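You operate a simulated robot arm through the tools that you are given. There is no shell and no other tool. Be economical: measure what you need, move in short steps, check, and stop when the job is done.

You are at the controls of a simulated robot arm. One attempt, no reset.

## Task
Serve two ladles of soup into the yellow bowl.
Fine: lid back on the pot, ladle back where it stood, and spill none.

The check looks at the end state, three seconds after you hand in, the way a careful person would. Anything else that was tipped, shoved, dropped, spilled or broken makes it a failure. A push-on lid holds only when it is set on centred and level and pressed home; a screw cap is set on level and turned clockwise until tight.

## Robot
A 6-joint arm with a two-finger parallel gripper, fixed in place. Base frame: the origin is at the foot of the arm, x ahead of it, y to its left, z up. Lengths are in mm, angles in rad, forces in N, time in s.
With the tool pointing down near the work surface it reaches from about 380 to 840 mm from the base axis. Its first joint turns from -2.007 to 2.007 rad. Payload 4.2 kg.
Tool frame: the origin (TCP) lies between the finger pads and is the grasp point; the fingertips stand 23 mm ahead of it; z points along the fingers, y is the line along which they close. The gripper opens to 94 mm. The fingers are 38 mm wide and 10 mm thick; the gripper's body (54 by 96 mm) begins 39 mm behind the TCP.
Orientation is that of the tool frame in the base frame, as a unit quaternion [x, y, z, w]. With the fingers straight down and closing along the base's y, the tool's x points along the base's -x, its y along +y and its z along -z.

## Interface
- The arm moves only by the tool arm_command. Its argument "commands" is a list of rows, each an object (a shift or turn left out is 0, a gripper value left out holds the last) with "linear": the shift along the tool's x, y, z in mm, a list of three; "angular": the turn, a rotation vector about the tool's x, y, z in rad, a list of three. In form: [{"linear": [tx, ty, tz], "angular": [rx, ry, rz]}, ...]. A call has 1 to 8 rows; each row is the pose to reach, as a shift and turn from the pose commanded when the call began, along the tool's axes at that moment. "jaw" is the opening, from 0 (shut) to 1 (fully open), set as the call begins (left out, the last holds). Rows are played at 5 a second. More than 50 mm and 0.15 rad between two rows, or a gripper value outside its range, and nothing of the call is played. A pose out of reach is approached as far as the arm can. The call stops where the force on the tool passes 40 N (or 10 N more than at its start, if that is more) or the arm is blocked; 0.2 s more then pass. The fingers move at their own pace (about 108 mm/s each) and stop on an object; they squeeze with about 40 N. The grip force told is the motor's: it shows also when the fingers shut on nothing. Time passes only in rows, and 0.2 s behind the last, so rows that repeat a pose let the fingers close. The reply holds the time, the measured pose of the TCP, the force on the tool along the base axes, the opening and the grip force, in the units named above and with some noise.
- Cameras (640 x 400 px; columns grow to the right, rows downward): "scene" is fixed at [50, -498.9, 1581.7]; the picture's right is [0.51, -0.86, 0.00], its down [-0.42, -0.25, -0.87] and it looks along [0.75, 0.45, -0.48] (base axes); focal length 360 px, centre (320, 200). "wrist" rides on the gripper at [-39, 0, -44] in the tool frame; the picture's right is [0.00, -1.00, 0.00], its down [0.97, 0.00, -0.24] and it looks along [0.24, 0.00, 0.97] (tool axes); focal length 218 px, centre (320, 200). There is no depth. A picture from a camera that has moved, and an enlarged one, comes with that camera's place and axes in the base frame and with its lens.
- grab_frame(camera): a new picture of that camera. It takes no simulated time.
- slide_trunk(by): slides the trunk up (or, below 0, down) by that many mm; the arm rides with it, the base frame stays. It gives what a move gives, with no picture.
- close_up(camera, box): a new picture of the part [left, top, right, bottom] of that camera's present view, enlarged. It takes no simulated time.
- finish_job(): hands the job in; it is judged then, once.

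Work in short steps. Places have to be worked out from the pictures, the camera data and where the tool is seen: move nearer, look again, correct. Check each grasp and each placing, and mend what went wrong. You have 120 turns and 76 pictures in all, those below and enlarged ones among them. Open the gripper and draw the arm clear of the work before you hand the job in, unless the task says otherwise; then end with one line.

The tools are called after "Request:" as name(argument=value, ...) on one line, values as JSON. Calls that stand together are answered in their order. arm_command: Moves the arm, as the interface text tells. Its arguments: {"type":"object","properties":{"commands":{"type":"array","items":{"type":"object","properties":{"linear":{"type":"array","items":{"type":"number"}},"angular":{"type":"array","items":{"type":"number"}}}}},"jaw":{"type":"number"}},"required":["commands"]} The other tools are called the same way: slide_trunk (by) slides the trunk up or down; grab_frame (camera) takes a picture; close_up (camera, box) takes an enlarged picture of a part of a camera's view; finish_job () hands the job in.

At the start:

```text
clock: 0.0
tool_pos: [485.8, 99.9, 1346.4]
ee_rot: [0.001, 1.0, -0.001, 0.0]
ft_force: [0.5, 0.2, 0.3]
finger_gap: 93.8
grip_force: 0.0
trunk travel left (down, up): [-775.0, 215.0]
```

scene: 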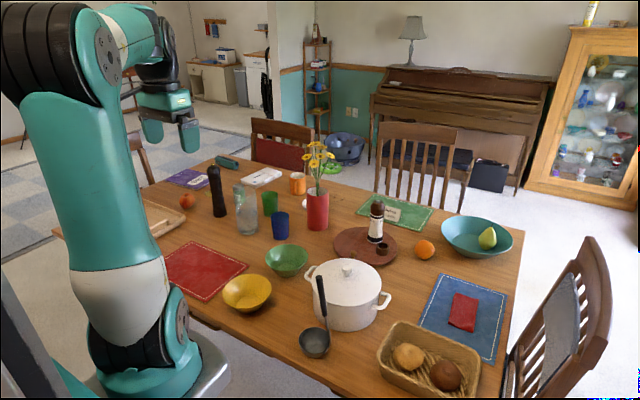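
wrist: 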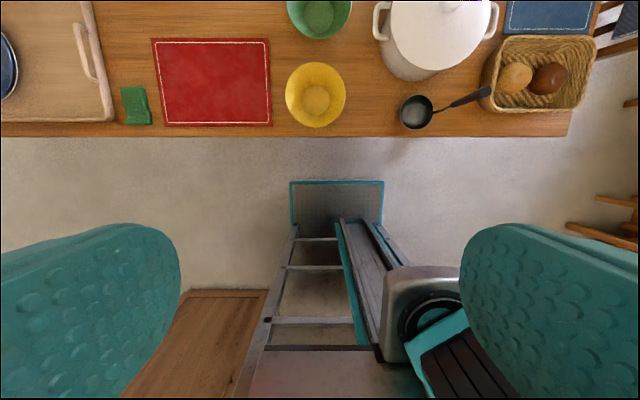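

I'll look closer at the pot, ladle and bowl first, before moving.

Request:
close_up(camera="scene", box=[210, 220, 410, 370])

Request:
close_up(camera="wrist", box=[270, 0, 590, 150])

```text
2.67 times, centred on (310, 295) of scene
camera zoom: at [50.0, -498.9, 1581.7], right [0.51, -0.86, 0.0], down [-0.42, -0.25, -0.87], along [0.75, 0.45, -0.48], focal length 960 px, centre (347, -53)
```

zoom: 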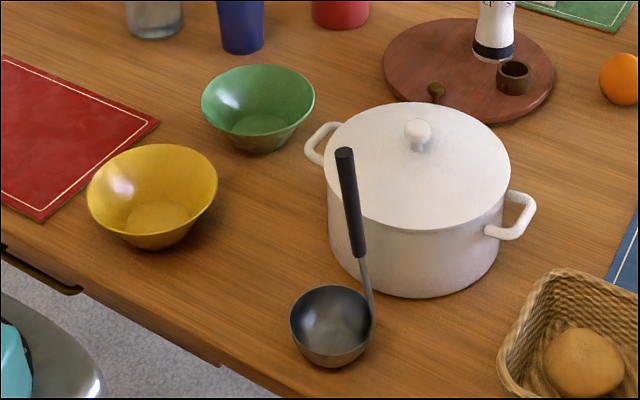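

```text
2.00 times, centred on (430, 75) of wrist
camera zoom: at [526.1, 99.5, 1389.4], right [0.0, -1.0, 0.0], down [-0.97, 0.0, 0.24], along [-0.24, 0.0, -0.97], focal length 436 px, centre (100, 450)
```

zoom: 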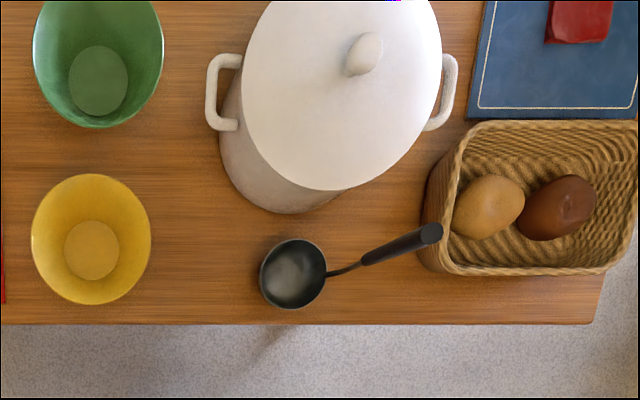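

The knob triangulates to about (788, -146, 905), and the ladle stands upright at (610, -145) with its handle tip near z 1019. The yellow bowl is at about (646, 110). I'll move above the knob first.

Request:
arm_command(commands=[{"linear": [-38, -31, 24]}, {"linear": [-76, -62, 48]}, {"linear": [-110, -90, 72]}, {"linear": [-145, -120, 90]}, {"linear": [-180, -148, 110]}, {"linear": [-215, -175, 130]}, {"linear": [-250, -202, 145]}, {"linear": [-280, -226, 160]}], jaw=1)

```text
refused: row 1 steps farther than a row can; nothing moved
```

The first row was slightly too long, so I'll use shorter steps.

Request:
arm_command(commands=[{"linear": [-33, -27, 20]}, {"linear": [-66, -54, 40]}, {"linear": [-99, -81, 60]}, {"linear": [-132, -108, 80]}, {"linear": [-165, -135, 100]}, {"linear": [-198, -162, 120]}, {"linear": [-231, -189, 140]}, {"linear": [-264, -216, 160]}], jaw=1)

Request:
grab_frame(camera="wrist")

Request:
grab_frame(camera="scene")

```text
clock: 1.8
tool_pos: [752.6, -117.3, 1186.7]
ee_rot: [0.0, 1.0, -0.002, 0.001]
ft_force: [-1.1, 0.1, 0.1]
finger_gap: 94.0
grip_force: 0.0
trunk travel left (down, up): [-775.0, 215.0]
```

```text
71 pictures are left
camera wrist: at [790.3, -118.6, 1230.4], right [0.0, -1.0, 0.0], down [-0.97, 0.0, 0.24], along [-0.24, 0.0, -0.97], focal length 218 px, centre (320, 200)
```

wrist: 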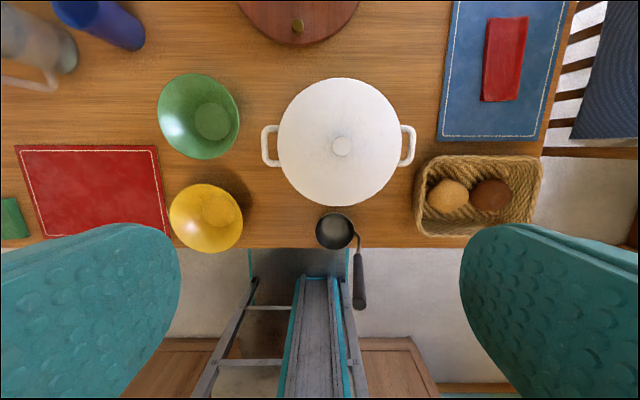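

```text
70 pictures are left
```

scene: 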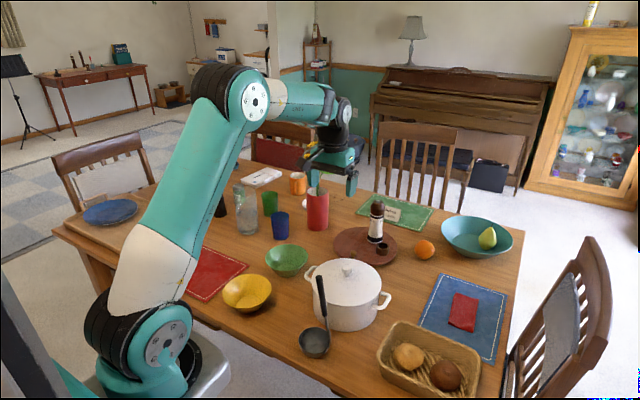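

The knob reads (789, -149). I'll centre over it and descend to z≈960 to look again.

Request:
arm_command(commands=[{"linear": [-18, -16, 25]}, {"linear": [-36, -32, 60]}, {"linear": [-36, -32, 105]}, {"linear": [-36, -32, 150]}, {"linear": [-36, -32, 195]}, {"linear": [-36, -32, 225]}])

Request:
grab_frame(camera="wrist")

Request:
grab_frame(camera="scene")

```text
clock: 3.2
tool_pos: [787.7, -146.1, 962.5]
ee_rot: [0.0, 1.0, -0.001, 0.001]
ft_force: [-0.4, 0.1, 1.3]
finger_gap: 94.2
grip_force: 0.0
trunk travel left (down, up): [-775.0, 215.0]
```

```text
69 pictures are left
camera wrist: at [826.6, -147.6, 1005.1], right [0.0, -1.0, 0.0], down [-0.97, 0.0, 0.24], along [-0.24, 0.0, -0.97], focal length 218 px, centre (320, 200)
```

wrist: 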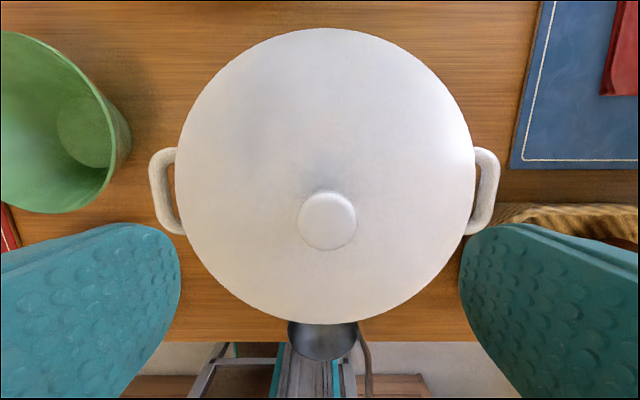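

```text
68 pictures are left
```

scene: 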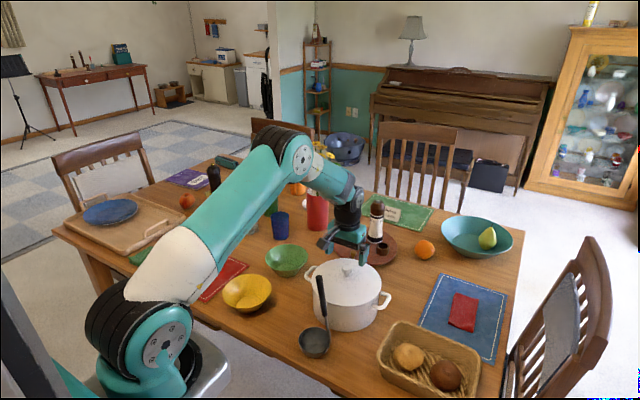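

The knob centre is at (789, -151) with a diameter of about 31 mm. I'll descend to z≈898 with the jaw open.

Request:
arm_command(commands=[{"linear": [-1, -5, 15]}, {"linear": [-1, -5, 35]}, {"linear": [-1, -5, 50]}, {"linear": [-1, -5, 58]}, {"linear": [-1, -5, 64]}])

Request:
grab_frame(camera="wrist")

Request:
close_up(camera="scene", box=[280, 220, 420, 340])

```text
clock: 4.4
tool_pos: [787.5, -153.1, 896.8]
ee_rot: [0.0, 1.0, 0.0, 0.0]
ft_force: [0.3, 0.2, 0.6]
finger_gap: 93.8
grip_force: 0.2
trunk travel left (down, up): [-775.0, 215.0]
```

```text
67 pictures are left
camera wrist: at [826.5, -152.9, 939.8], right [0.0, -1.0, 0.0], down [-0.97, 0.0, 0.24], along [-0.24, 0.0, -0.97], focal length 218 px, centre (320, 200)
```

wrist: 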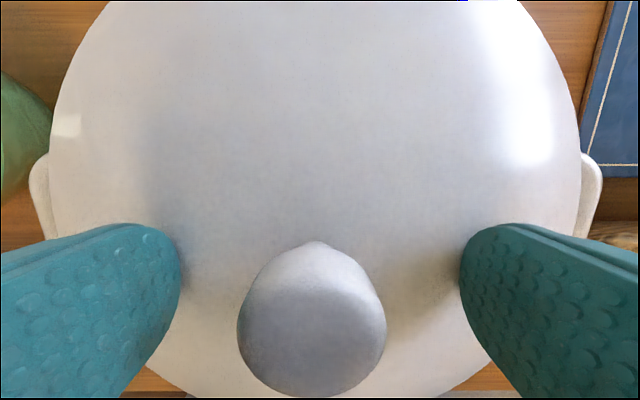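

```text
3.33 times, centred on (350, 280) of scene
camera zoom: at [50.0, -498.9, 1581.7], right [0.51, -0.86, 0.0], down [-0.42, -0.25, -0.87], along [0.75, 0.45, -0.48], focal length 1200 px, centre (220, -67)
```

zoom: 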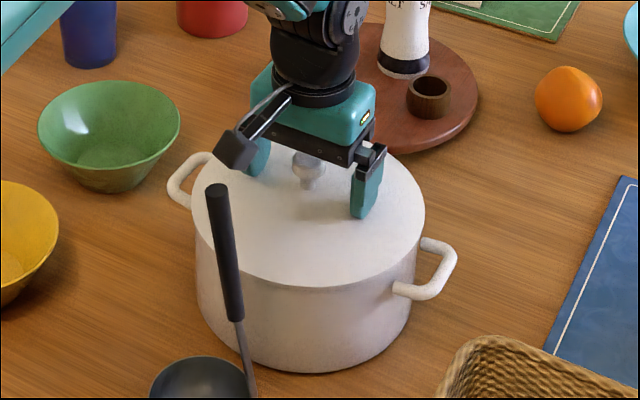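

The knob sits between the fingers, about 2 mm towards +y. I'll shift over and close on it.

Request:
arm_command(commands=[{"linear": [0, 2, 0]}])

Request:
arm_command(commands=[{"linear": [0, 0, 0]}, {"linear": [0, 0, 0]}, {"linear": [0, 0, 0]}, {"linear": [0, 0, 0]}], jaw=0)

```text
clock: 4.8
tool_pos: [787.0, -149.0, 896.2]
ee_rot: [0.0, 1.0, -0.001, 0.0]
ft_force: [-0.8, -0.8, 0.1]
finger_gap: 94.0
grip_force: 0.0
trunk travel left (down, up): [-775.0, 215.0]
```

```text
clock: 5.8
tool_pos: [788.9, -150.0, 899.9]
ee_rot: [0.0, 1.0, 0.0, 0.004]
ft_force: [8.0, -0.3, 38.2]
finger_gap: 28.3
grip_force: 39.9
trunk travel left (down, up): [-775.0, 215.0]
```

There's a 38 N upward reaction, so the fingertips seem to be pressing on the slope near the knob's base. I'll open, rise 4 mm and close again.

Request:
arm_command(commands=[{"linear": [0, 0, 0]}, {"linear": [0, 0, -2]}, {"linear": [0, 0, -4]}], jaw=0.6)

Request:
arm_command(commands=[{"linear": [0, 0, 0]}, {"linear": [0, 0, 0]}, {"linear": [0, 0, 0]}, {"linear": [0, 0, 0]}], jaw=0)

Request:
close_up(camera="scene", box=[280, 220, 420, 340])

```text
clock: 6.6
tool_pos: [786.2, -147.7, 900.7]
ee_rot: [-0.003, 1.0, 0.001, -0.001]
ft_force: [1.2, 1.3, 10.2]
finger_gap: 55.8
grip_force: 0.0
trunk travel left (down, up): [-775.0, 215.0]
```

```text
clock: 7.6
tool_pos: [785.8, -150.1, 900.5]
ee_rot: [0.0, 1.0, 0.0, 0.0]
ft_force: [-4.4, 3.1, -2.0]
finger_gap: 28.3
grip_force: 40.0
trunk travel left (down, up): [-775.0, 215.0]
```

```text
3.33 times, centred on (350, 280) of scene
camera zoom: at [50.0, -498.9, 1581.7], right [0.51, -0.86, 0.0], down [-0.42, -0.25, -0.87], along [0.75, 0.45, -0.48], focal length 1200 px, centre (220, -67)
```

zoom: 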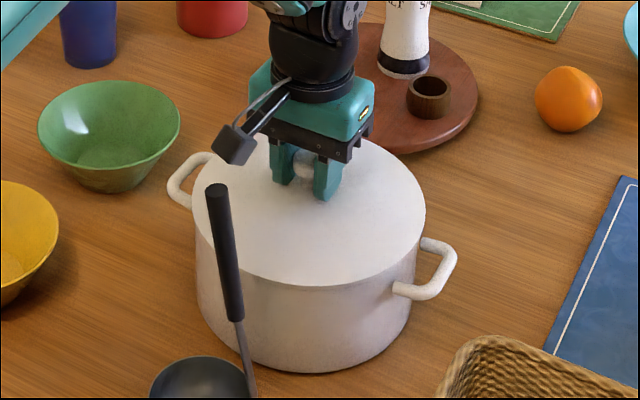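

That's a clean grip with low force at (786, -150, 900.5). I'll lift slowly.

Request:
arm_command(commands=[{"linear": [0, 0, -4]}, {"linear": [0, 0, -8]}, {"linear": [0, 0, -14]}, {"linear": [0, 0, -24]}, {"linear": [0, 0, -40]}, {"linear": [0, 0, -60]}])

Request:
close_up(camera="scene", box=[280, 200, 420, 340])

```text
clock: 9.0
tool_pos: [789.1, -150.0, 962.1]
ee_rot: [0.0, 1.0, -0.001, 0.0]
ft_force: [-0.6, 0.1, -5.4]
finger_gap: 28.5
grip_force: 40.1
trunk travel left (down, up): [-775.0, 215.0]
```

```text
2.86 times, centred on (350, 270) of scene
camera zoom: at [50.0, -498.9, 1581.7], right [0.51, -0.86, 0.0], down [-0.42, -0.25, -0.87], along [0.75, 0.45, -0.48], focal length 1029 px, centre (234, 0)
```

zoom: 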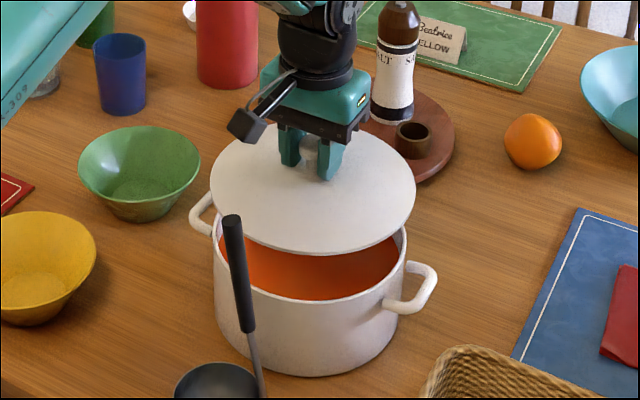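

The lid is off, weighing about 5 N, and soup shows in the pot. I'll raise a bit and carry the lid towards the red mat, whose centre is about (685, 390).

Request:
arm_command(commands=[{"linear": [0, 0, -30]}, {"linear": [0, 10, -60]}, {"linear": [6, 50, -70]}, {"linear": [16, 95, -70]}, {"linear": [27, 140, -70]}, {"linear": [38, 185, -70]}, {"linear": [49, 230, -70]}, {"linear": [60, 275, -70]}])

Request:
arm_command(commands=[{"linear": [11, 45, 0]}, {"linear": [22, 90, 0]}, {"linear": [33, 135, 0]}, {"linear": [44, 180, 0]}, {"linear": [55, 225, 0]}, {"linear": [66, 260, 0]}])

Request:
grab_frame(camera="scene")

Request:
grab_frame(camera="wrist")

```text
clock: 10.8
tool_pos: [726.1, 122.3, 1030.1]
ee_rot: [0.0, 1.0, -0.001, -0.001]
ft_force: [1.1, -1.3, -3.5]
finger_gap: 28.0
grip_force: 39.7
trunk travel left (down, up): [-775.0, 215.0]
```

```text
clock: 12.2
tool_pos: [660.8, 383.8, 1028.8]
ee_rot: [0.0, 1.0, -0.002, 0.0]
ft_force: [0.4, 0.1, -3.5]
finger_gap: 28.2
grip_force: 40.5
trunk travel left (down, up): [-775.0, 215.0]
```

```text
63 pictures are left
```

scene: 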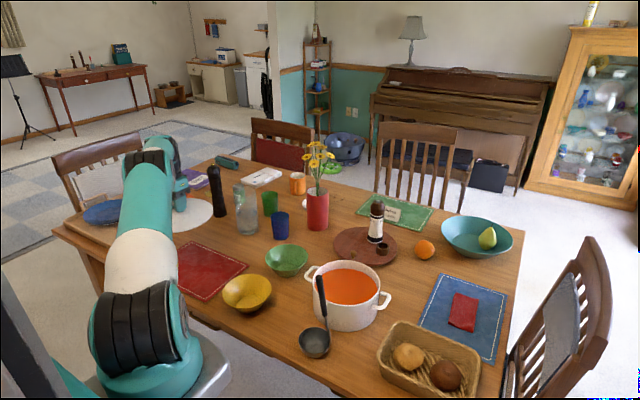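

```text
62 pictures are left
camera wrist: at [699.5, 383.4, 1072.1], right [0.0, -1.0, 0.0], down [-0.97, 0.0, 0.24], along [-0.24, 0.0, -0.97], focal length 218 px, centre (320, 200)
```

wrist: 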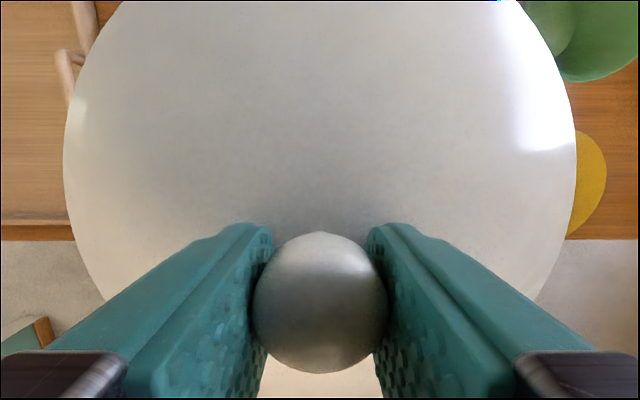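

The carry went well. I'll shift 15 mm forward and lower to about z 805 in stages.

Request:
arm_command(commands=[{"linear": [-15, 0, 40]}, {"linear": [-15, 0, 85]}, {"linear": [-15, 0, 130]}, {"linear": [-15, 0, 170]}, {"linear": [-15, 0, 200]}, {"linear": [-15, 0, 215]}, {"linear": [-15, 0, 224]}])

Request:
close_up(camera="scene", box=[130, 200, 290, 320])

```text
clock: 13.8
tool_pos: [661.2, 367.9, 811.6]
ee_rot: [0.001, 1.0, -0.001, 0.0]
ft_force: [0.3, 0.3, -3.5]
finger_gap: 28.3
grip_force: 40.0
out of reach, approached as far as the arm can: row 3, 4, 5, 6, 7
trunk travel left (down, up): [-775.0, 215.0]
```

```text
3.33 times, centred on (210, 260) of scene
camera zoom: at [50.0, -498.9, 1581.7], right [0.51, -0.86, 0.0], down [-0.42, -0.25, -0.87], along [0.75, 0.45, -0.48], focal length 1200 px, centre (687, 0)
```

zoom: 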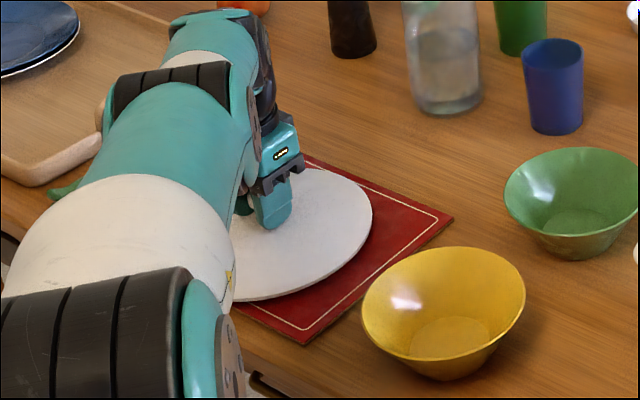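

The arm is at its low reach limit here, and the lid is level just over the mat. The trunk carries the arm straight down, so I'll use it for the last few millimetres.

Request:
slide_trunk(by=-12)

Request:
close_up(camera="scene", box=[130, 200, 290, 320])

```text
clock: 14.4
tool_pos: [660.9, 366.8, 807.0]
ee_rot: [0.0, 1.0, 0.002, 0.002]
ft_force: [-5.8, -8.6, 38.1]
finger_gap: 28.5
grip_force: 39.6
trunk travel left (down, up): [-763.0, 227.0]
```

```text
3.33 times, centred on (210, 260) of scene
camera zoom: at [50.0, -498.9, 1581.7], right [0.51, -0.86, 0.0], down [-0.42, -0.25, -0.87], along [0.75, 0.45, -0.48], focal length 1200 px, centre (687, 0)
```

zoom: 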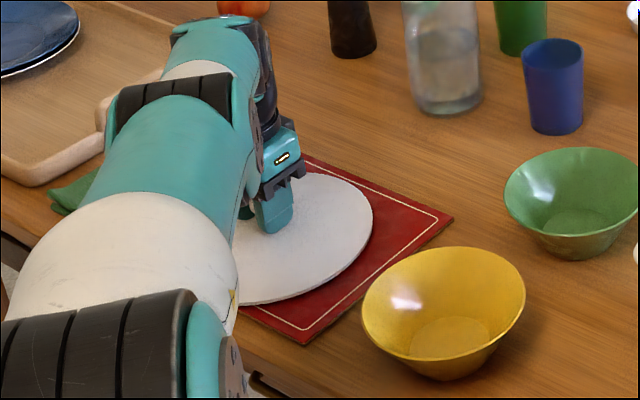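

Contact at TCP z≈807 with 38 N pressing, so the lid is down on its flange. I'll relieve the press with the trunk up 7 mm, then open.

Request:
slide_trunk(by=7)

```text
clock: 15.0
tool_pos: [660.2, 367.3, 807.0]
ee_rot: [0.0, 1.0, -0.001, 0.002]
ft_force: [2.9, 1.8, 5.7]
finger_gap: 28.0
grip_force: 40.1
trunk travel left (down, up): [-770.0, 220.0]
```

The force is nearly neutral. Opening now, then rising straight up.

Request:
arm_command(commands=[{"linear": [0, 0, 0]}, {"linear": [0, 0, 0]}, {"linear": [0, 0, 0]}], jaw=0.8)

Request:
arm_command(commands=[{"linear": [0, 0, -20]}, {"linear": [0, 0, -50]}, {"linear": [0, 0, -95]}, {"linear": [0, 0, -140]}, {"linear": [0, 0, -185]}, {"linear": [0, 0, -230]}])

Request:
grab_frame(camera="wrist")

```text
clock: 15.8
tool_pos: [661.2, 368.1, 807.2]
ee_rot: [0.001, 1.0, -0.001, 0.0]
ft_force: [0.2, -0.1, -0.7]
finger_gap: 75.3
grip_force: 0.1
trunk travel left (down, up): [-770.0, 220.0]
```

```text
clock: 17.2
tool_pos: [661.6, 365.3, 1040.7]
ee_rot: [0.001, 1.0, 0.0, 0.0]
ft_force: [-0.3, 0.9, -0.4]
finger_gap: 75.3
grip_force: 0.1
trunk travel left (down, up): [-770.0, 220.0]
```

```text
59 pictures are left
camera wrist: at [700.3, 365.0, 1083.5], right [0.0, -1.0, 0.0], down [-0.97, 0.0, 0.24], along [-0.24, 0.0, -0.97], focal length 218 px, centre (320, 200)
```

wrist: 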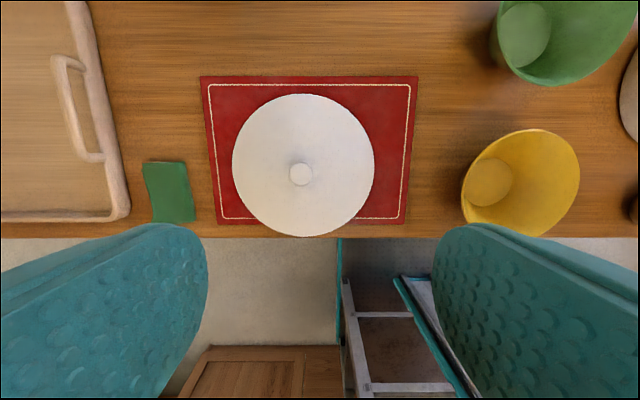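

The lid lies flat on the mat. Next I'll draw back towards the ladle while pitching the tool to horizontal (pointing +x), so I can grip the handle from the front and pour by rolling.

Request:
arm_command(commands=[{"linear": [20, -40, -10], "angular": [0, -0.14, 0]}, {"linear": [40, -80, -20], "angular": [0, -0.28, 0]}, {"linear": [60, -120, -30], "angular": [0, -0.42, 0]}, {"linear": [80, -160, -40], "angular": [0, -0.56, 0]}, {"linear": [100, -200, -50], "angular": [0, -0.7, 0]}, {"linear": [120, -240, -60], "angular": [0, -0.84, 0]}, {"linear": [140, -280, -60], "angular": [0, -0.98, 0]}, {"linear": [160, -320, -60], "angular": [0, -1.12, 0]}])

Request:
grab_frame(camera="scene")

```text
clock: 19.0
tool_pos: [550.8, 113.3, 1099.1]
ee_rot: [-0.001, 0.846, -0.001, 0.533]
ft_force: [0.8, 0.5, 0.5]
finger_gap: 75.2
grip_force: 0.1
out of reach, approached as far as the arm can: row 7, 8
trunk travel left (down, up): [-770.0, 220.0]
```

```text
58 pictures are left
```

scene: 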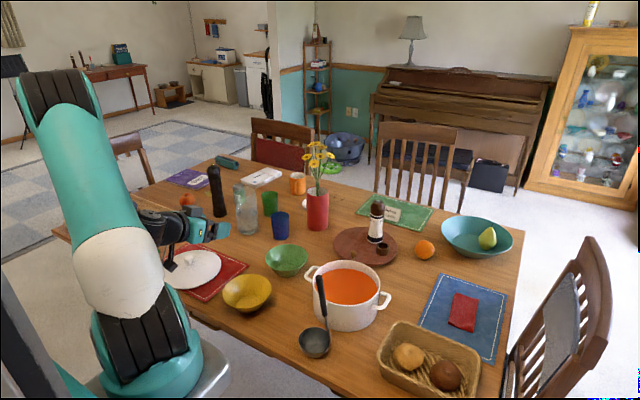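

With the trunk this high, the arm can't pitch to horizontal this close in. Lowering the trunk should open up the elbow and wrist, so I'll slide down 120 with TCP clear of everything.

Request:
slide_trunk(by=-120)

Request:
arm_command(commands=[{"linear": [-13, 0, -18]}, {"linear": [-31, 0, -45]}, {"linear": [-50, 0, -72]}, {"linear": [-62, 0, -90]}, {"linear": [-62, 0, -90]}])

```text
clock: 20.5
tool_pos: [551.1, 112.9, 977.9]
ee_rot: [0.001, 0.847, -0.002, 0.531]
ft_force: [-0.2, -0.3, 0.0]
finger_gap: 75.2
grip_force: 0.1
trunk travel left (down, up): [-650.0, 340.0]
```

```text
clock: 21.7
tool_pos: [503.8, 120.2, 1075.3]
ee_rot: [0.0, 0.847, -0.001, 0.532]
ft_force: [0.0, -0.3, 0.3]
finger_gap: 75.1
grip_force: 0.0
out of reach, approached as far as the arm can: row 1, 2, 3, 4, 5
trunk travel left (down, up): [-650.0, 340.0]
```

I mixed up the axes there, though nothing was harmed. I'll lower the trunk another 150, then move up, forward and towards the ladle's lane.

Request:
slide_trunk(by=-150)

Request:
arm_command(commands=[{"linear": [-34, -20, -12]}, {"linear": [-68, -40, -24]}, {"linear": [-102, -60, -36]}, {"linear": [-130, -80, -50]}, {"linear": [-135, -120, -30]}, {"linear": [-140, -160, -20], "angular": [0, -0.12, 0]}, {"linear": [-140, -200, -15], "angular": [0, -0.26, 0]}, {"linear": [-140, -230, -15], "angular": [0, -0.4, 0]}])

Request:
grab_frame(camera="scene")

```text
clock: 23.4
tool_pos: [504.1, 119.2, 925.8]
ee_rot: [0.001, 0.847, -0.002, 0.531]
ft_force: [-0.2, 0.2, -0.1]
finger_gap: 74.9
grip_force: 0.1
trunk travel left (down, up): [-500.0, 490.0]
```

```text
clock: 25.2
tool_pos: [598.7, -118.8, 1072.7]
ee_rot: [-0.001, 0.725, -0.002, 0.689]
ft_force: [-0.1, -0.7, 0.6]
finger_gap: 75.4
grip_force: 0.1
out of reach, approached as far as the arm can: row 4, 5, 6, 7, 8
trunk travel left (down, up): [-500.0, 490.0]
```

```text
57 pictures are left
```

scene: 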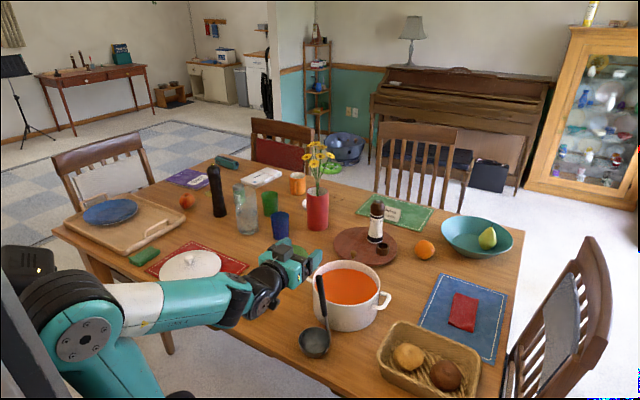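

The tool is now horizontal at (599, -119, 1073). I'll check the ladle handle from the wrist.

Request:
grab_frame(camera="wrist")

Request:
close_up(camera="scene", box=[230, 220, 390, 370])

```text
56 pictures are left
camera wrist: at [557.1, -120.0, 1113.9], right [0.0, -1.0, 0.0], down [-0.29, 0.0, -0.96], along [0.96, 0.0, -0.29], focal length 218 px, centre (320, 200)
```

wrist: 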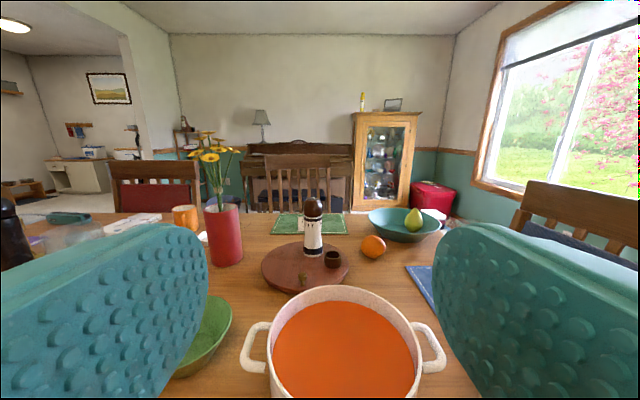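

```text
2.67 times, centred on (310, 295) of scene
camera zoom: at [50.0, -498.9, 1581.7], right [0.51, -0.86, 0.0], down [-0.42, -0.25, -0.87], along [0.75, 0.45, -0.48], focal length 960 px, centre (347, -53)
```

zoom: 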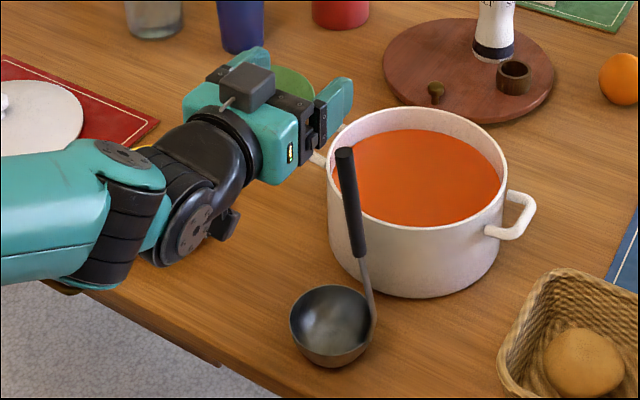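

The handle is just below the wrist view. I'll move sideways and forward to sit directly above the handle tip at (611, -163), at the same height, and verify with the scene camera.

Request:
arm_command(commands=[{"linear": [0, -15, 3]}, {"linear": [0, -30, 6]}, {"linear": [0, -45, 11]}], jaw=0.8)

Request:
close_up(camera="scene", box=[270, 220, 370, 300])

Request:
grab_frame(camera="wrist")

```text
clock: 26.0
tool_pos: [612.8, -162.0, 1073.1]
ee_rot: [0.001, 0.724, -0.002, 0.689]
ft_force: [-0.1, -0.8, -0.5]
finger_gap: 75.2
grip_force: 0.1
trunk travel left (down, up): [-500.0, 490.0]
```

```text
5.00 times, centred on (320, 260) of scene
camera zoom: at [50.0, -498.9, 1581.7], right [0.51, -0.86, 0.0], down [-0.42, -0.25, -0.87], along [0.75, 0.45, -0.48], focal length 1800 px, centre (320, -100)
```

zoom: 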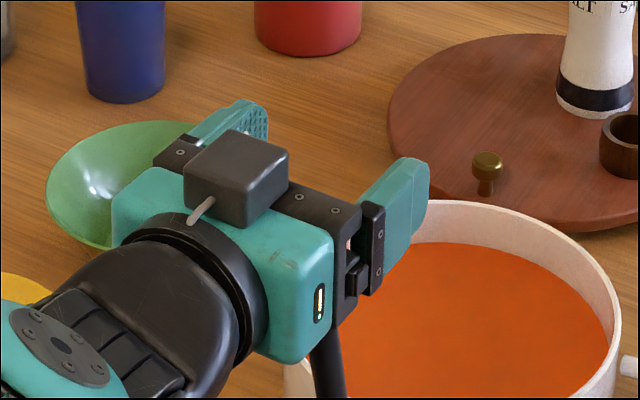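

```text
53 pictures are left
camera wrist: at [570.9, -162.8, 1113.9], right [0.0, -1.0, 0.0], down [-0.29, 0.0, -0.96], along [0.96, 0.0, -0.29], focal length 218 px, centre (320, 200)
```

wrist: 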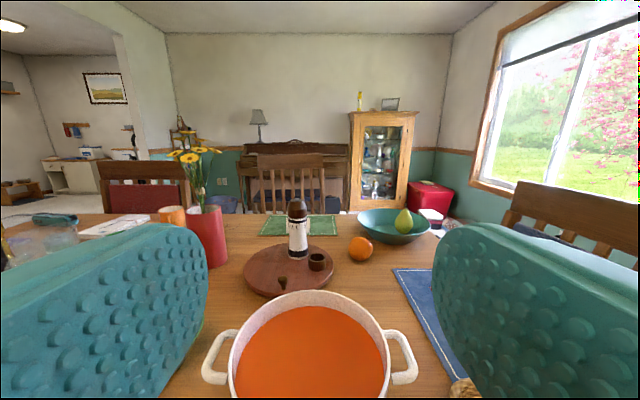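

The TCP projects between the fingers directly above the handle tip. I'll descend 40 mm so the tip comes into the wrist view.

Request:
arm_command(commands=[{"linear": [10, -1, 0]}, {"linear": [20, -2, 0]}, {"linear": [30, -3, 0]}, {"linear": [40, -4, 0]}])

Request:
grab_frame(camera="wrist")

```text
clock: 27.0
tool_pos: [619.1, -168.7, 1039.3]
ee_rot: [-0.001, 0.725, -0.001, 0.688]
ft_force: [0.0, -0.3, 1.0]
finger_gap: 75.1
grip_force: 0.0
out of reach, approached as far as the arm can: row 3, 4
trunk travel left (down, up): [-500.0, 490.0]
```

```text
52 pictures are left
camera wrist: at [576.9, -169.8, 1079.6], right [0.0, -1.0, 0.0], down [-0.29, 0.0, -0.96], along [0.96, 0.0, -0.29], focal length 218 px, centre (320, 200)
```

wrist: 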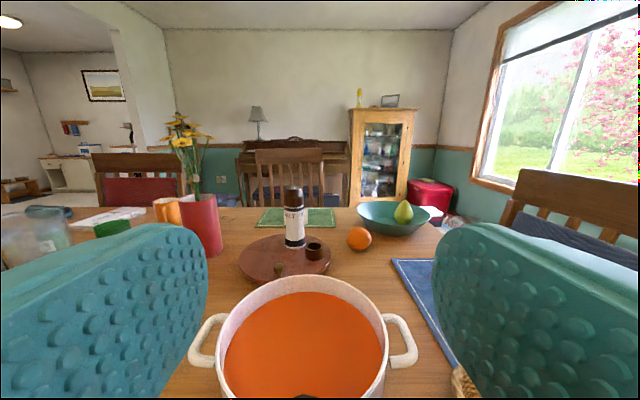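

The handle tip shows centred between the fingers. The arm is at its inner limit, so I'll descend the last 70 mm with the trunk.

Request:
slide_trunk(by=-35)

Request:
grab_frame(camera="wrist")

```text
clock: 27.8
tool_pos: [618.6, -168.6, 1004.6]
ee_rot: [0.0, 0.725, -0.001, 0.688]
ft_force: [-0.7, -0.3, -1.0]
finger_gap: 74.9
grip_force: 0.1
trunk travel left (down, up): [-465.0, 525.0]
```

```text
51 pictures are left
camera wrist: at [577.0, -169.9, 1044.6], right [0.0, -1.0, 0.0], down [-0.29, 0.0, -0.96], along [0.96, 0.0, -0.29], focal length 218 px, centre (320, 200)
```

wrist: 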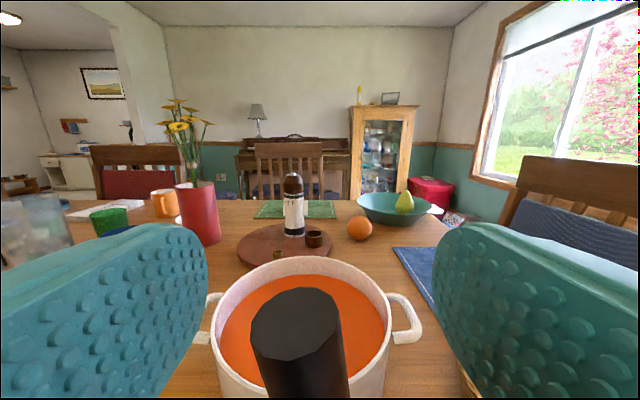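

The handle is between the fingers with its tip at about (605, -166). I'll slide down 35 more, then roll about -0.12 to match its lean and pull back slightly.

Request:
slide_trunk(by=-38)

Request:
arm_command(commands=[{"linear": [0, -2, -4], "angular": [0, 0, -0.06]}, {"linear": [0, -3, -8], "angular": [0, 0, -0.12]}])

Request:
grab_frame(camera="wrist")

Request:
close_up(camera="scene", box=[250, 230, 370, 360])

```text
clock: 28.6
tool_pos: [618.5, -169.5, 967.1]
ee_rot: [-0.001, 0.725, -0.001, 0.688]
ft_force: [0.1, 0.2, 0.9]
finger_gap: 75.1
grip_force: 0.1
trunk travel left (down, up): [-427.0, 563.0]
```

```text
clock: 29.2
tool_pos: [615.4, -174.5, 970.9]
ee_rot: [-0.043, 0.724, -0.042, 0.687]
ft_force: [0.5, 0.4, 0.7]
finger_gap: 75.3
grip_force: 0.1
out of reach, approached as far as the arm can: row 2
trunk travel left (down, up): [-427.0, 563.0]
```

```text
50 pictures are left
camera wrist: at [573.1, -170.3, 1009.8], right [0.01, -0.99, 0.12], down [-0.29, -0.12, -0.95], along [0.96, -0.03, -0.29], focal length 218 px, centre (320, 200)
```

wrist: 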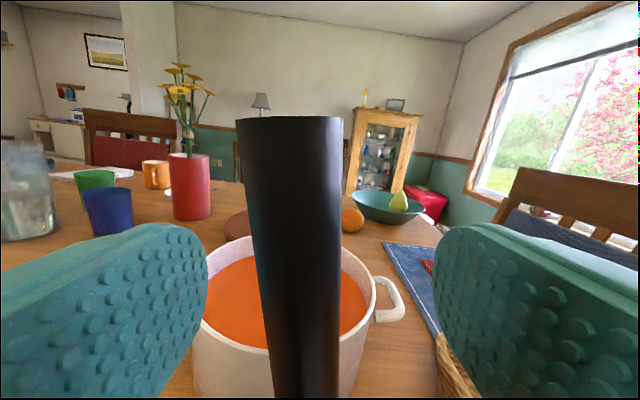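

```text
3.08 times, centred on (310, 295) of scene
camera zoom: at [50.0, -498.9, 1581.7], right [0.51, -0.86, 0.0], down [-0.42, -0.25, -0.87], along [0.75, 0.45, -0.48], focal length 1108 px, centre (351, -92)
```

zoom: 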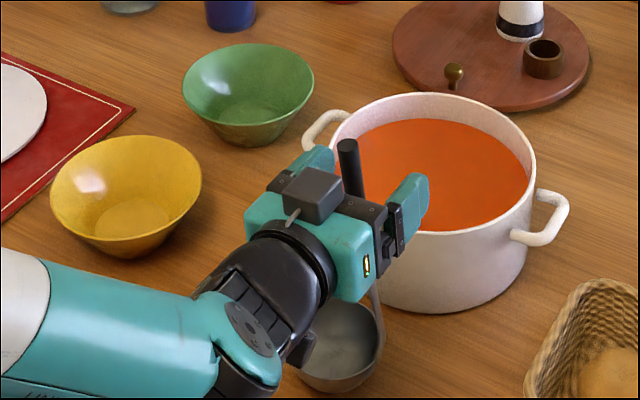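

Aligned: the handle is parallel to the pads, about 3 mm to the +y side. I'll centre on it and close.

Request:
arm_command(commands=[{"linear": [0, 3, 0]}])

Request:
arm_command(commands=[{"linear": [0, 0, 0]}, {"linear": [0, 0, 0]}, {"linear": [0, 0, 0]}, {"linear": [0, 0, 0]}], jaw=0)

Request:
grab_frame(camera="wrist")

Request:
close_up(camera="scene", box=[250, 230, 370, 360])

```text
clock: 29.6
tool_pos: [615.1, -172.0, 969.8]
ee_rot: [-0.045, 0.725, -0.042, 0.686]
ft_force: [0.5, 0.0, -0.2]
finger_gap: 75.0
grip_force: 0.1
trunk travel left (down, up): [-427.0, 563.0]
```

```text
clock: 30.6
tool_pos: [615.7, -172.4, 970.2]
ee_rot: [-0.044, 0.725, -0.043, 0.686]
ft_force: [-0.6, 0.7, -0.4]
finger_gap: 15.9
grip_force: 39.8
trunk travel left (down, up): [-427.0, 563.0]
```

```text
48 pictures are left
camera wrist: at [573.8, -167.8, 1009.8], right [0.01, -0.99, 0.12], down [-0.29, -0.12, -0.95], along [0.96, -0.03, -0.29], focal length 218 px, centre (320, 200)
```

wrist: 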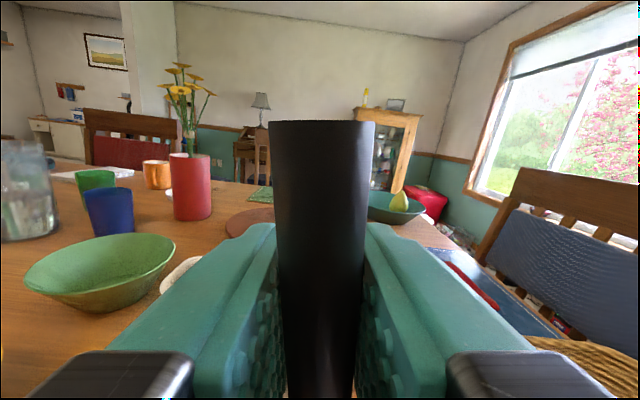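

```text
3.08 times, centred on (310, 295) of scene
camera zoom: at [50.0, -498.9, 1581.7], right [0.51, -0.86, 0.0], down [-0.42, -0.25, -0.87], along [0.75, 0.45, -0.48], focal length 1108 px, centre (351, -92)
```

zoom: 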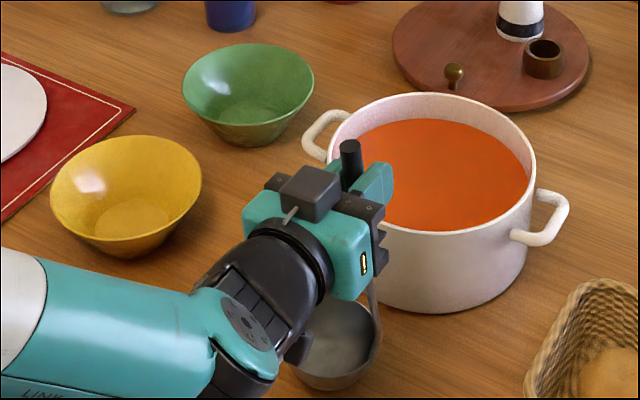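

Grasped with a 15.9 mm gap and no disturbance. Its home is TCP (615.5, -172, 970) at this orientation. I'll lift with the trunk so the bowl clears the pot rim (≈865).

Request:
slide_trunk(by=20)

Request:
slide_trunk(by=125)

Request:
grab_frame(camera="scene")

```text
clock: 31.3
tool_pos: [614.7, -173.0, 989.3]
ee_rot: [-0.043, 0.725, -0.042, 0.687]
ft_force: [-0.3, -0.4, -1.2]
finger_gap: 16.1
grip_force: 40.2
trunk travel left (down, up): [-447.0, 543.0]
```

```text
clock: 32.8
tool_pos: [614.7, -171.3, 1114.6]
ee_rot: [-0.043, 0.725, -0.042, 0.687]
ft_force: [-0.6, 0.3, -1.8]
finger_gap: 16.2
grip_force: 39.7
trunk travel left (down, up): [-572.0, 418.0]
```

```text
46 pictures are left
```

scene: 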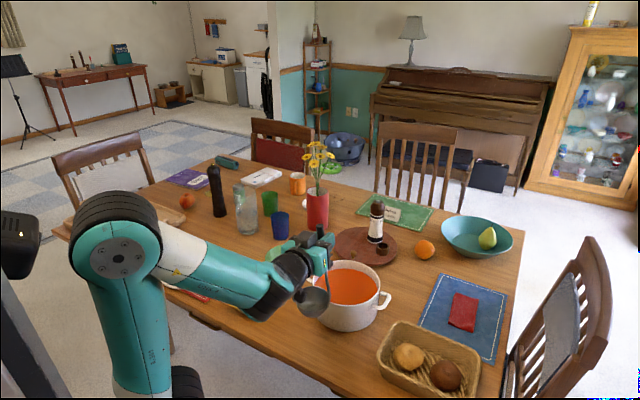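

The ladle hangs level. I'll carry it forward about 178 mm to above the pot centre.

Request:
arm_command(commands=[{"linear": [-2, -1, 36]}, {"linear": [-4, -2, 72]}, {"linear": [-6, -2, 108]}, {"linear": [-8, -3, 144]}, {"linear": [-9.5, -4, 178]}])

Request:
close_up(camera="scene", box=[270, 200, 410, 340])

```text
clock: 34.0
tool_pos: [793.9, -175.5, 1115.6]
ee_rot: [-0.043, 0.724, -0.043, 0.687]
ft_force: [-0.6, -0.2, -1.0]
finger_gap: 16.0
grip_force: 40.1
trunk travel left (down, up): [-572.0, 418.0]
```

```text
2.86 times, centred on (340, 270) of scene
camera zoom: at [50.0, -498.9, 1581.7], right [0.51, -0.86, 0.0], down [-0.42, -0.25, -0.87], along [0.75, 0.45, -0.48], focal length 1029 px, centre (263, 0)
```

zoom: 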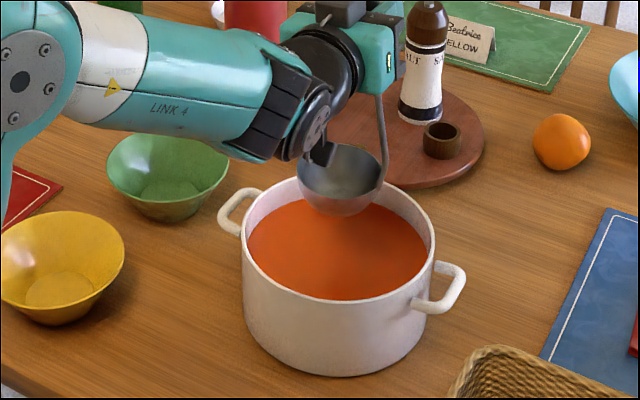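

The bowl is over the pot centre. I'll lower it with the trunk into the soup, to a bowl bottom of about z 775.

Request:
slide_trunk(by=-75)

Request:
close_up(camera="scene", box=[270, 200, 410, 340])

```text
clock: 35.1
tool_pos: [793.9, -175.4, 1040.2]
ee_rot: [-0.044, 0.725, -0.042, 0.686]
ft_force: [-0.2, -0.3, -1.4]
finger_gap: 15.9
grip_force: 40.3
trunk travel left (down, up): [-497.0, 493.0]
```

```text
2.86 times, centred on (340, 270) of scene
camera zoom: at [50.0, -498.9, 1581.7], right [0.51, -0.86, 0.0], down [-0.42, -0.25, -0.87], along [0.75, 0.45, -0.48], focal length 1029 px, centre (263, 0)
```

zoom: 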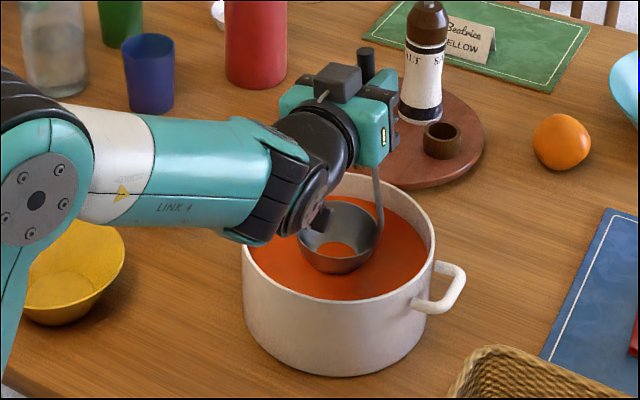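

The bowl is entering the soup. Lowering 47 mm more to submerge it.

Request:
slide_trunk(by=-47)

Request:
close_up(camera="scene", box=[270, 200, 410, 340])

```text
clock: 36.0
tool_pos: [794.2, -176.1, 992.8]
ee_rot: [-0.043, 0.724, -0.042, 0.687]
ft_force: [-0.9, 0.3, -1.8]
finger_gap: 15.8
grip_force: 39.9
trunk travel left (down, up): [-450.0, 540.0]
```

```text
2.86 times, centred on (340, 270) of scene
camera zoom: at [50.0, -498.9, 1581.7], right [0.51, -0.86, 0.0], down [-0.42, -0.25, -0.87], along [0.75, 0.45, -0.48], focal length 1029 px, centre (263, 0)
```

zoom: 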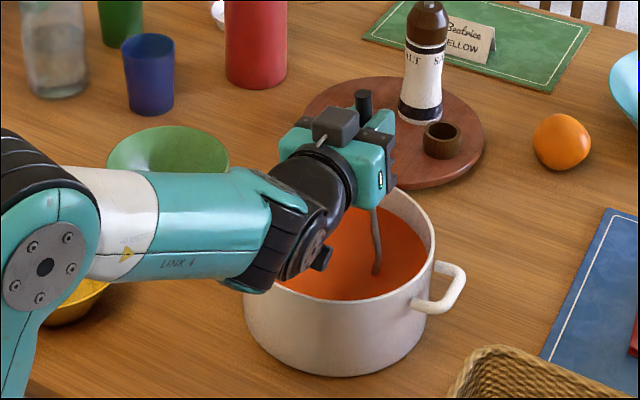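

Fully submerged. Lifting in steps.

Request:
slide_trunk(by=30)

Request:
slide_trunk(by=90)

Request:
close_up(camera="scene", box=[270, 200, 410, 340])

```text
clock: 36.8
tool_pos: [792.9, -175.8, 1022.4]
ee_rot: [-0.043, 0.724, -0.042, 0.687]
ft_force: [-0.3, -0.4, -1.4]
finger_gap: 15.8
grip_force: 39.6
trunk travel left (down, up): [-480.0, 510.0]
```

```text
clock: 38.0
tool_pos: [794.0, -174.9, 1112.8]
ee_rot: [-0.043, 0.725, -0.043, 0.687]
ft_force: [0.8, -0.7, -1.1]
finger_gap: 16.1
grip_force: 40.1
trunk travel left (down, up): [-570.0, 420.0]
```

```text
2.86 times, centred on (340, 270) of scene
camera zoom: at [50.0, -498.9, 1581.7], right [0.51, -0.86, 0.0], down [-0.42, -0.25, -0.87], along [0.75, 0.45, -0.48], focal length 1029 px, centre (263, 0)
```

zoom: 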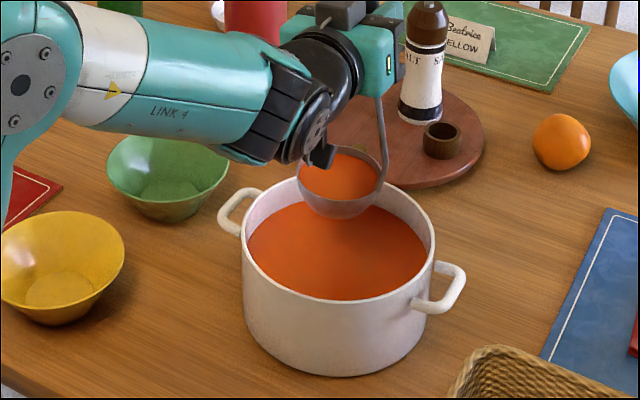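

The ladle is full. Next is a slow, level carry to the yellow bowl (centre ≈ (649, 114), rim ≈ 800), aiming for TCP (652, 39).

Request:
arm_command(commands=[{"linear": [-0.4, 5, -3.3]}, {"linear": [-1.4, 16, -10.7]}, {"linear": [-2.5, 30, -20]}, {"linear": [-3.8, 45, -30]}, {"linear": [-5.1, 60, -40]}, {"linear": [-6.4, 75, -50]}, {"linear": [-7.6, 90, -60]}, {"linear": [-8.9, 106, -71]}])

Request:
arm_command(commands=[{"linear": [-0.4, 5, -3.3]}, {"linear": [-1.4, 16, -10.7]}, {"linear": [-2.5, 30, -20]}, {"linear": [-3.8, 45, -30]}, {"linear": [-5.1, 60, -40]}, {"linear": [-6.4, 75, -50]}, {"linear": [-8.0, 95, -64]}, {"linear": [-8.9, 106, -71]}])

Request:
grab_frame(camera="scene")

```text
clock: 39.8
tool_pos: [722.9, -68.6, 1111.7]
ee_rot: [-0.045, 0.725, -0.043, 0.686]
ft_force: [0.3, 0.0, -1.2]
finger_gap: 16.1
grip_force: 39.4
trunk travel left (down, up): [-570.0, 420.0]
```

```text
clock: 41.6
tool_pos: [651.9, 36.9, 1116.1]
ee_rot: [-0.043, 0.724, -0.041, 0.687]
ft_force: [0.6, 0.6, -2.2]
finger_gap: 15.8
grip_force: 40.3
trunk travel left (down, up): [-570.0, 420.0]
```

```text
41 pictures are left
```

scene: 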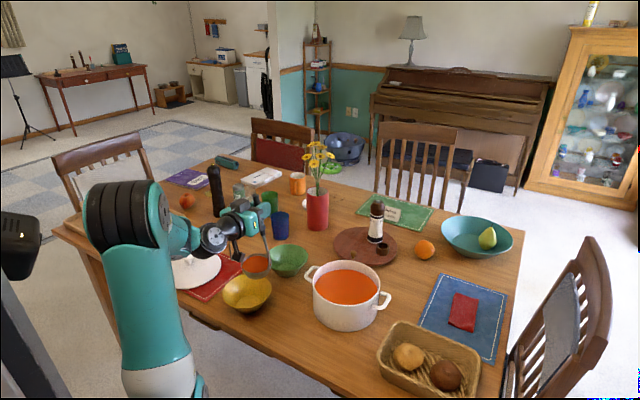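

The ladle sits above the near side of the yellow bowl. I'll lower 78 mm with the trunk, then check closely before pouring.

Request:
slide_trunk(by=-78)

Request:
close_up(camera="scene", box=[180, 200, 320, 330])

```text
clock: 42.8
tool_pos: [652.0, 35.9, 1038.0]
ee_rot: [-0.044, 0.725, -0.042, 0.687]
ft_force: [0.0, -0.9, -1.5]
finger_gap: 15.9
grip_force: 40.3
trunk travel left (down, up): [-492.0, 498.0]
```

```text
3.08 times, centred on (250, 265) of scene
camera zoom: at [50.0, -498.9, 1581.7], right [0.51, -0.86, 0.0], down [-0.42, -0.25, -0.87], along [0.75, 0.45, -0.48], focal length 1108 px, centre (535, 0)
```

zoom: 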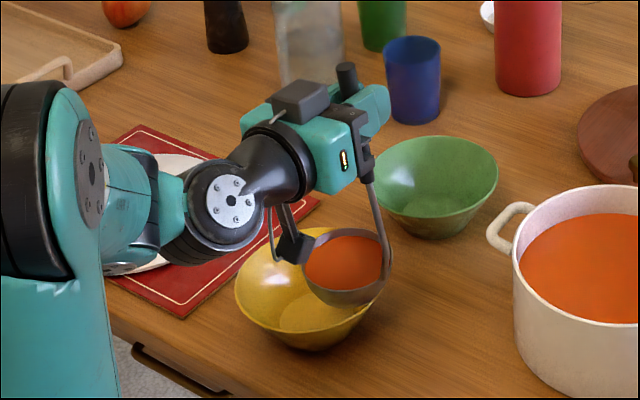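

Geometry matches. I'll begin a slow pour: rolling about the tool axis while shifting the TCP so the pouring lip stays fixed over the yellow bowl (y≈102, z≈863).

Request:
arm_command(commands=[{"linear": [-5.7, 11.8, -0.2], "angular": [0, 0, -0.07]}, {"linear": [-10.5, 24.0, -0.4], "angular": [0, 0, -0.14]}, {"linear": [-14.4, 36.4, -0.5], "angular": [0, 0, -0.21]}, {"linear": [-17.4, 49.3, -0.6], "angular": [0, 0, -0.28]}])

Request:
close_up(camera="scene", box=[180, 200, 320, 330])

```text
clock: 43.8
tool_pos: [652.4, 87.9, 1049.0]
ee_rot: [-0.144, 0.711, -0.138, 0.674]
ft_force: [-0.5, -0.7, -1.9]
finger_gap: 16.3
grip_force: 40.0
trunk travel left (down, up): [-492.0, 498.0]
```

```text
3.08 times, centred on (250, 265) of scene
camera zoom: at [50.0, -498.9, 1581.7], right [0.51, -0.86, 0.0], down [-0.42, -0.25, -0.87], along [0.75, 0.45, -0.48], focal length 1108 px, centre (535, 0)
```

zoom: 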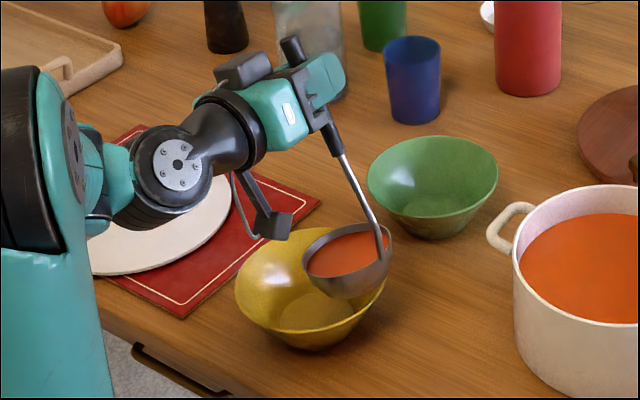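

Soup is still contained and the lip is over the bowl. The lip-fixed rotation is the same row pattern in the tool frame, so I'll continue.

Request:
arm_command(commands=[{"linear": [-5.7, 11.8, -0.1], "angular": [0, 0, -0.07]}, {"linear": [-10.5, 24.0, 0], "angular": [0, 0, -0.14]}, {"linear": [-14.4, 36.4, 0], "angular": [0, 0, -0.21]}, {"linear": [-17.4, 49.3, 0.2], "angular": [0, 0, -0.28]}, {"linear": [-19.6, 62.1, 0.3], "angular": [0, 0, -0.35]}, {"linear": [-20.9, 75.2, 0.5], "angular": [0, 0, -0.42]}])

Request:
close_up(camera="scene", box=[180, 200, 320, 330])

```text
clock: 45.2
tool_pos: [652.3, 163.5, 1037.4]
ee_rot: [-0.29, 0.665, -0.275, 0.63]
ft_force: [0.0, 0.2, -1.7]
finger_gap: 16.0
grip_force: 39.4
trunk travel left (down, up): [-492.0, 498.0]
```

```text
3.08 times, centred on (250, 265) of scene
camera zoom: at [50.0, -498.9, 1581.7], right [0.51, -0.86, 0.0], down [-0.42, -0.25, -0.87], along [0.75, 0.45, -0.48], focal length 1108 px, centre (535, 0)
```

zoom: 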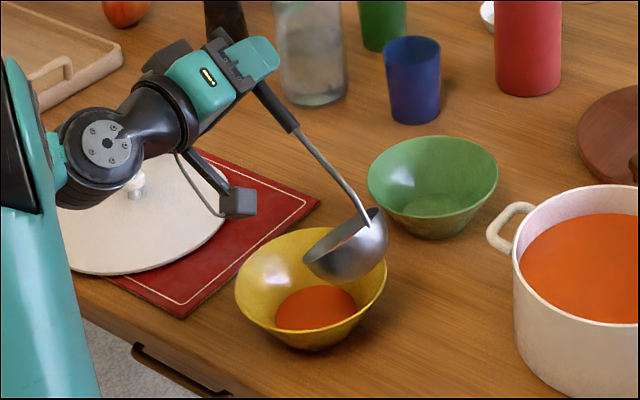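

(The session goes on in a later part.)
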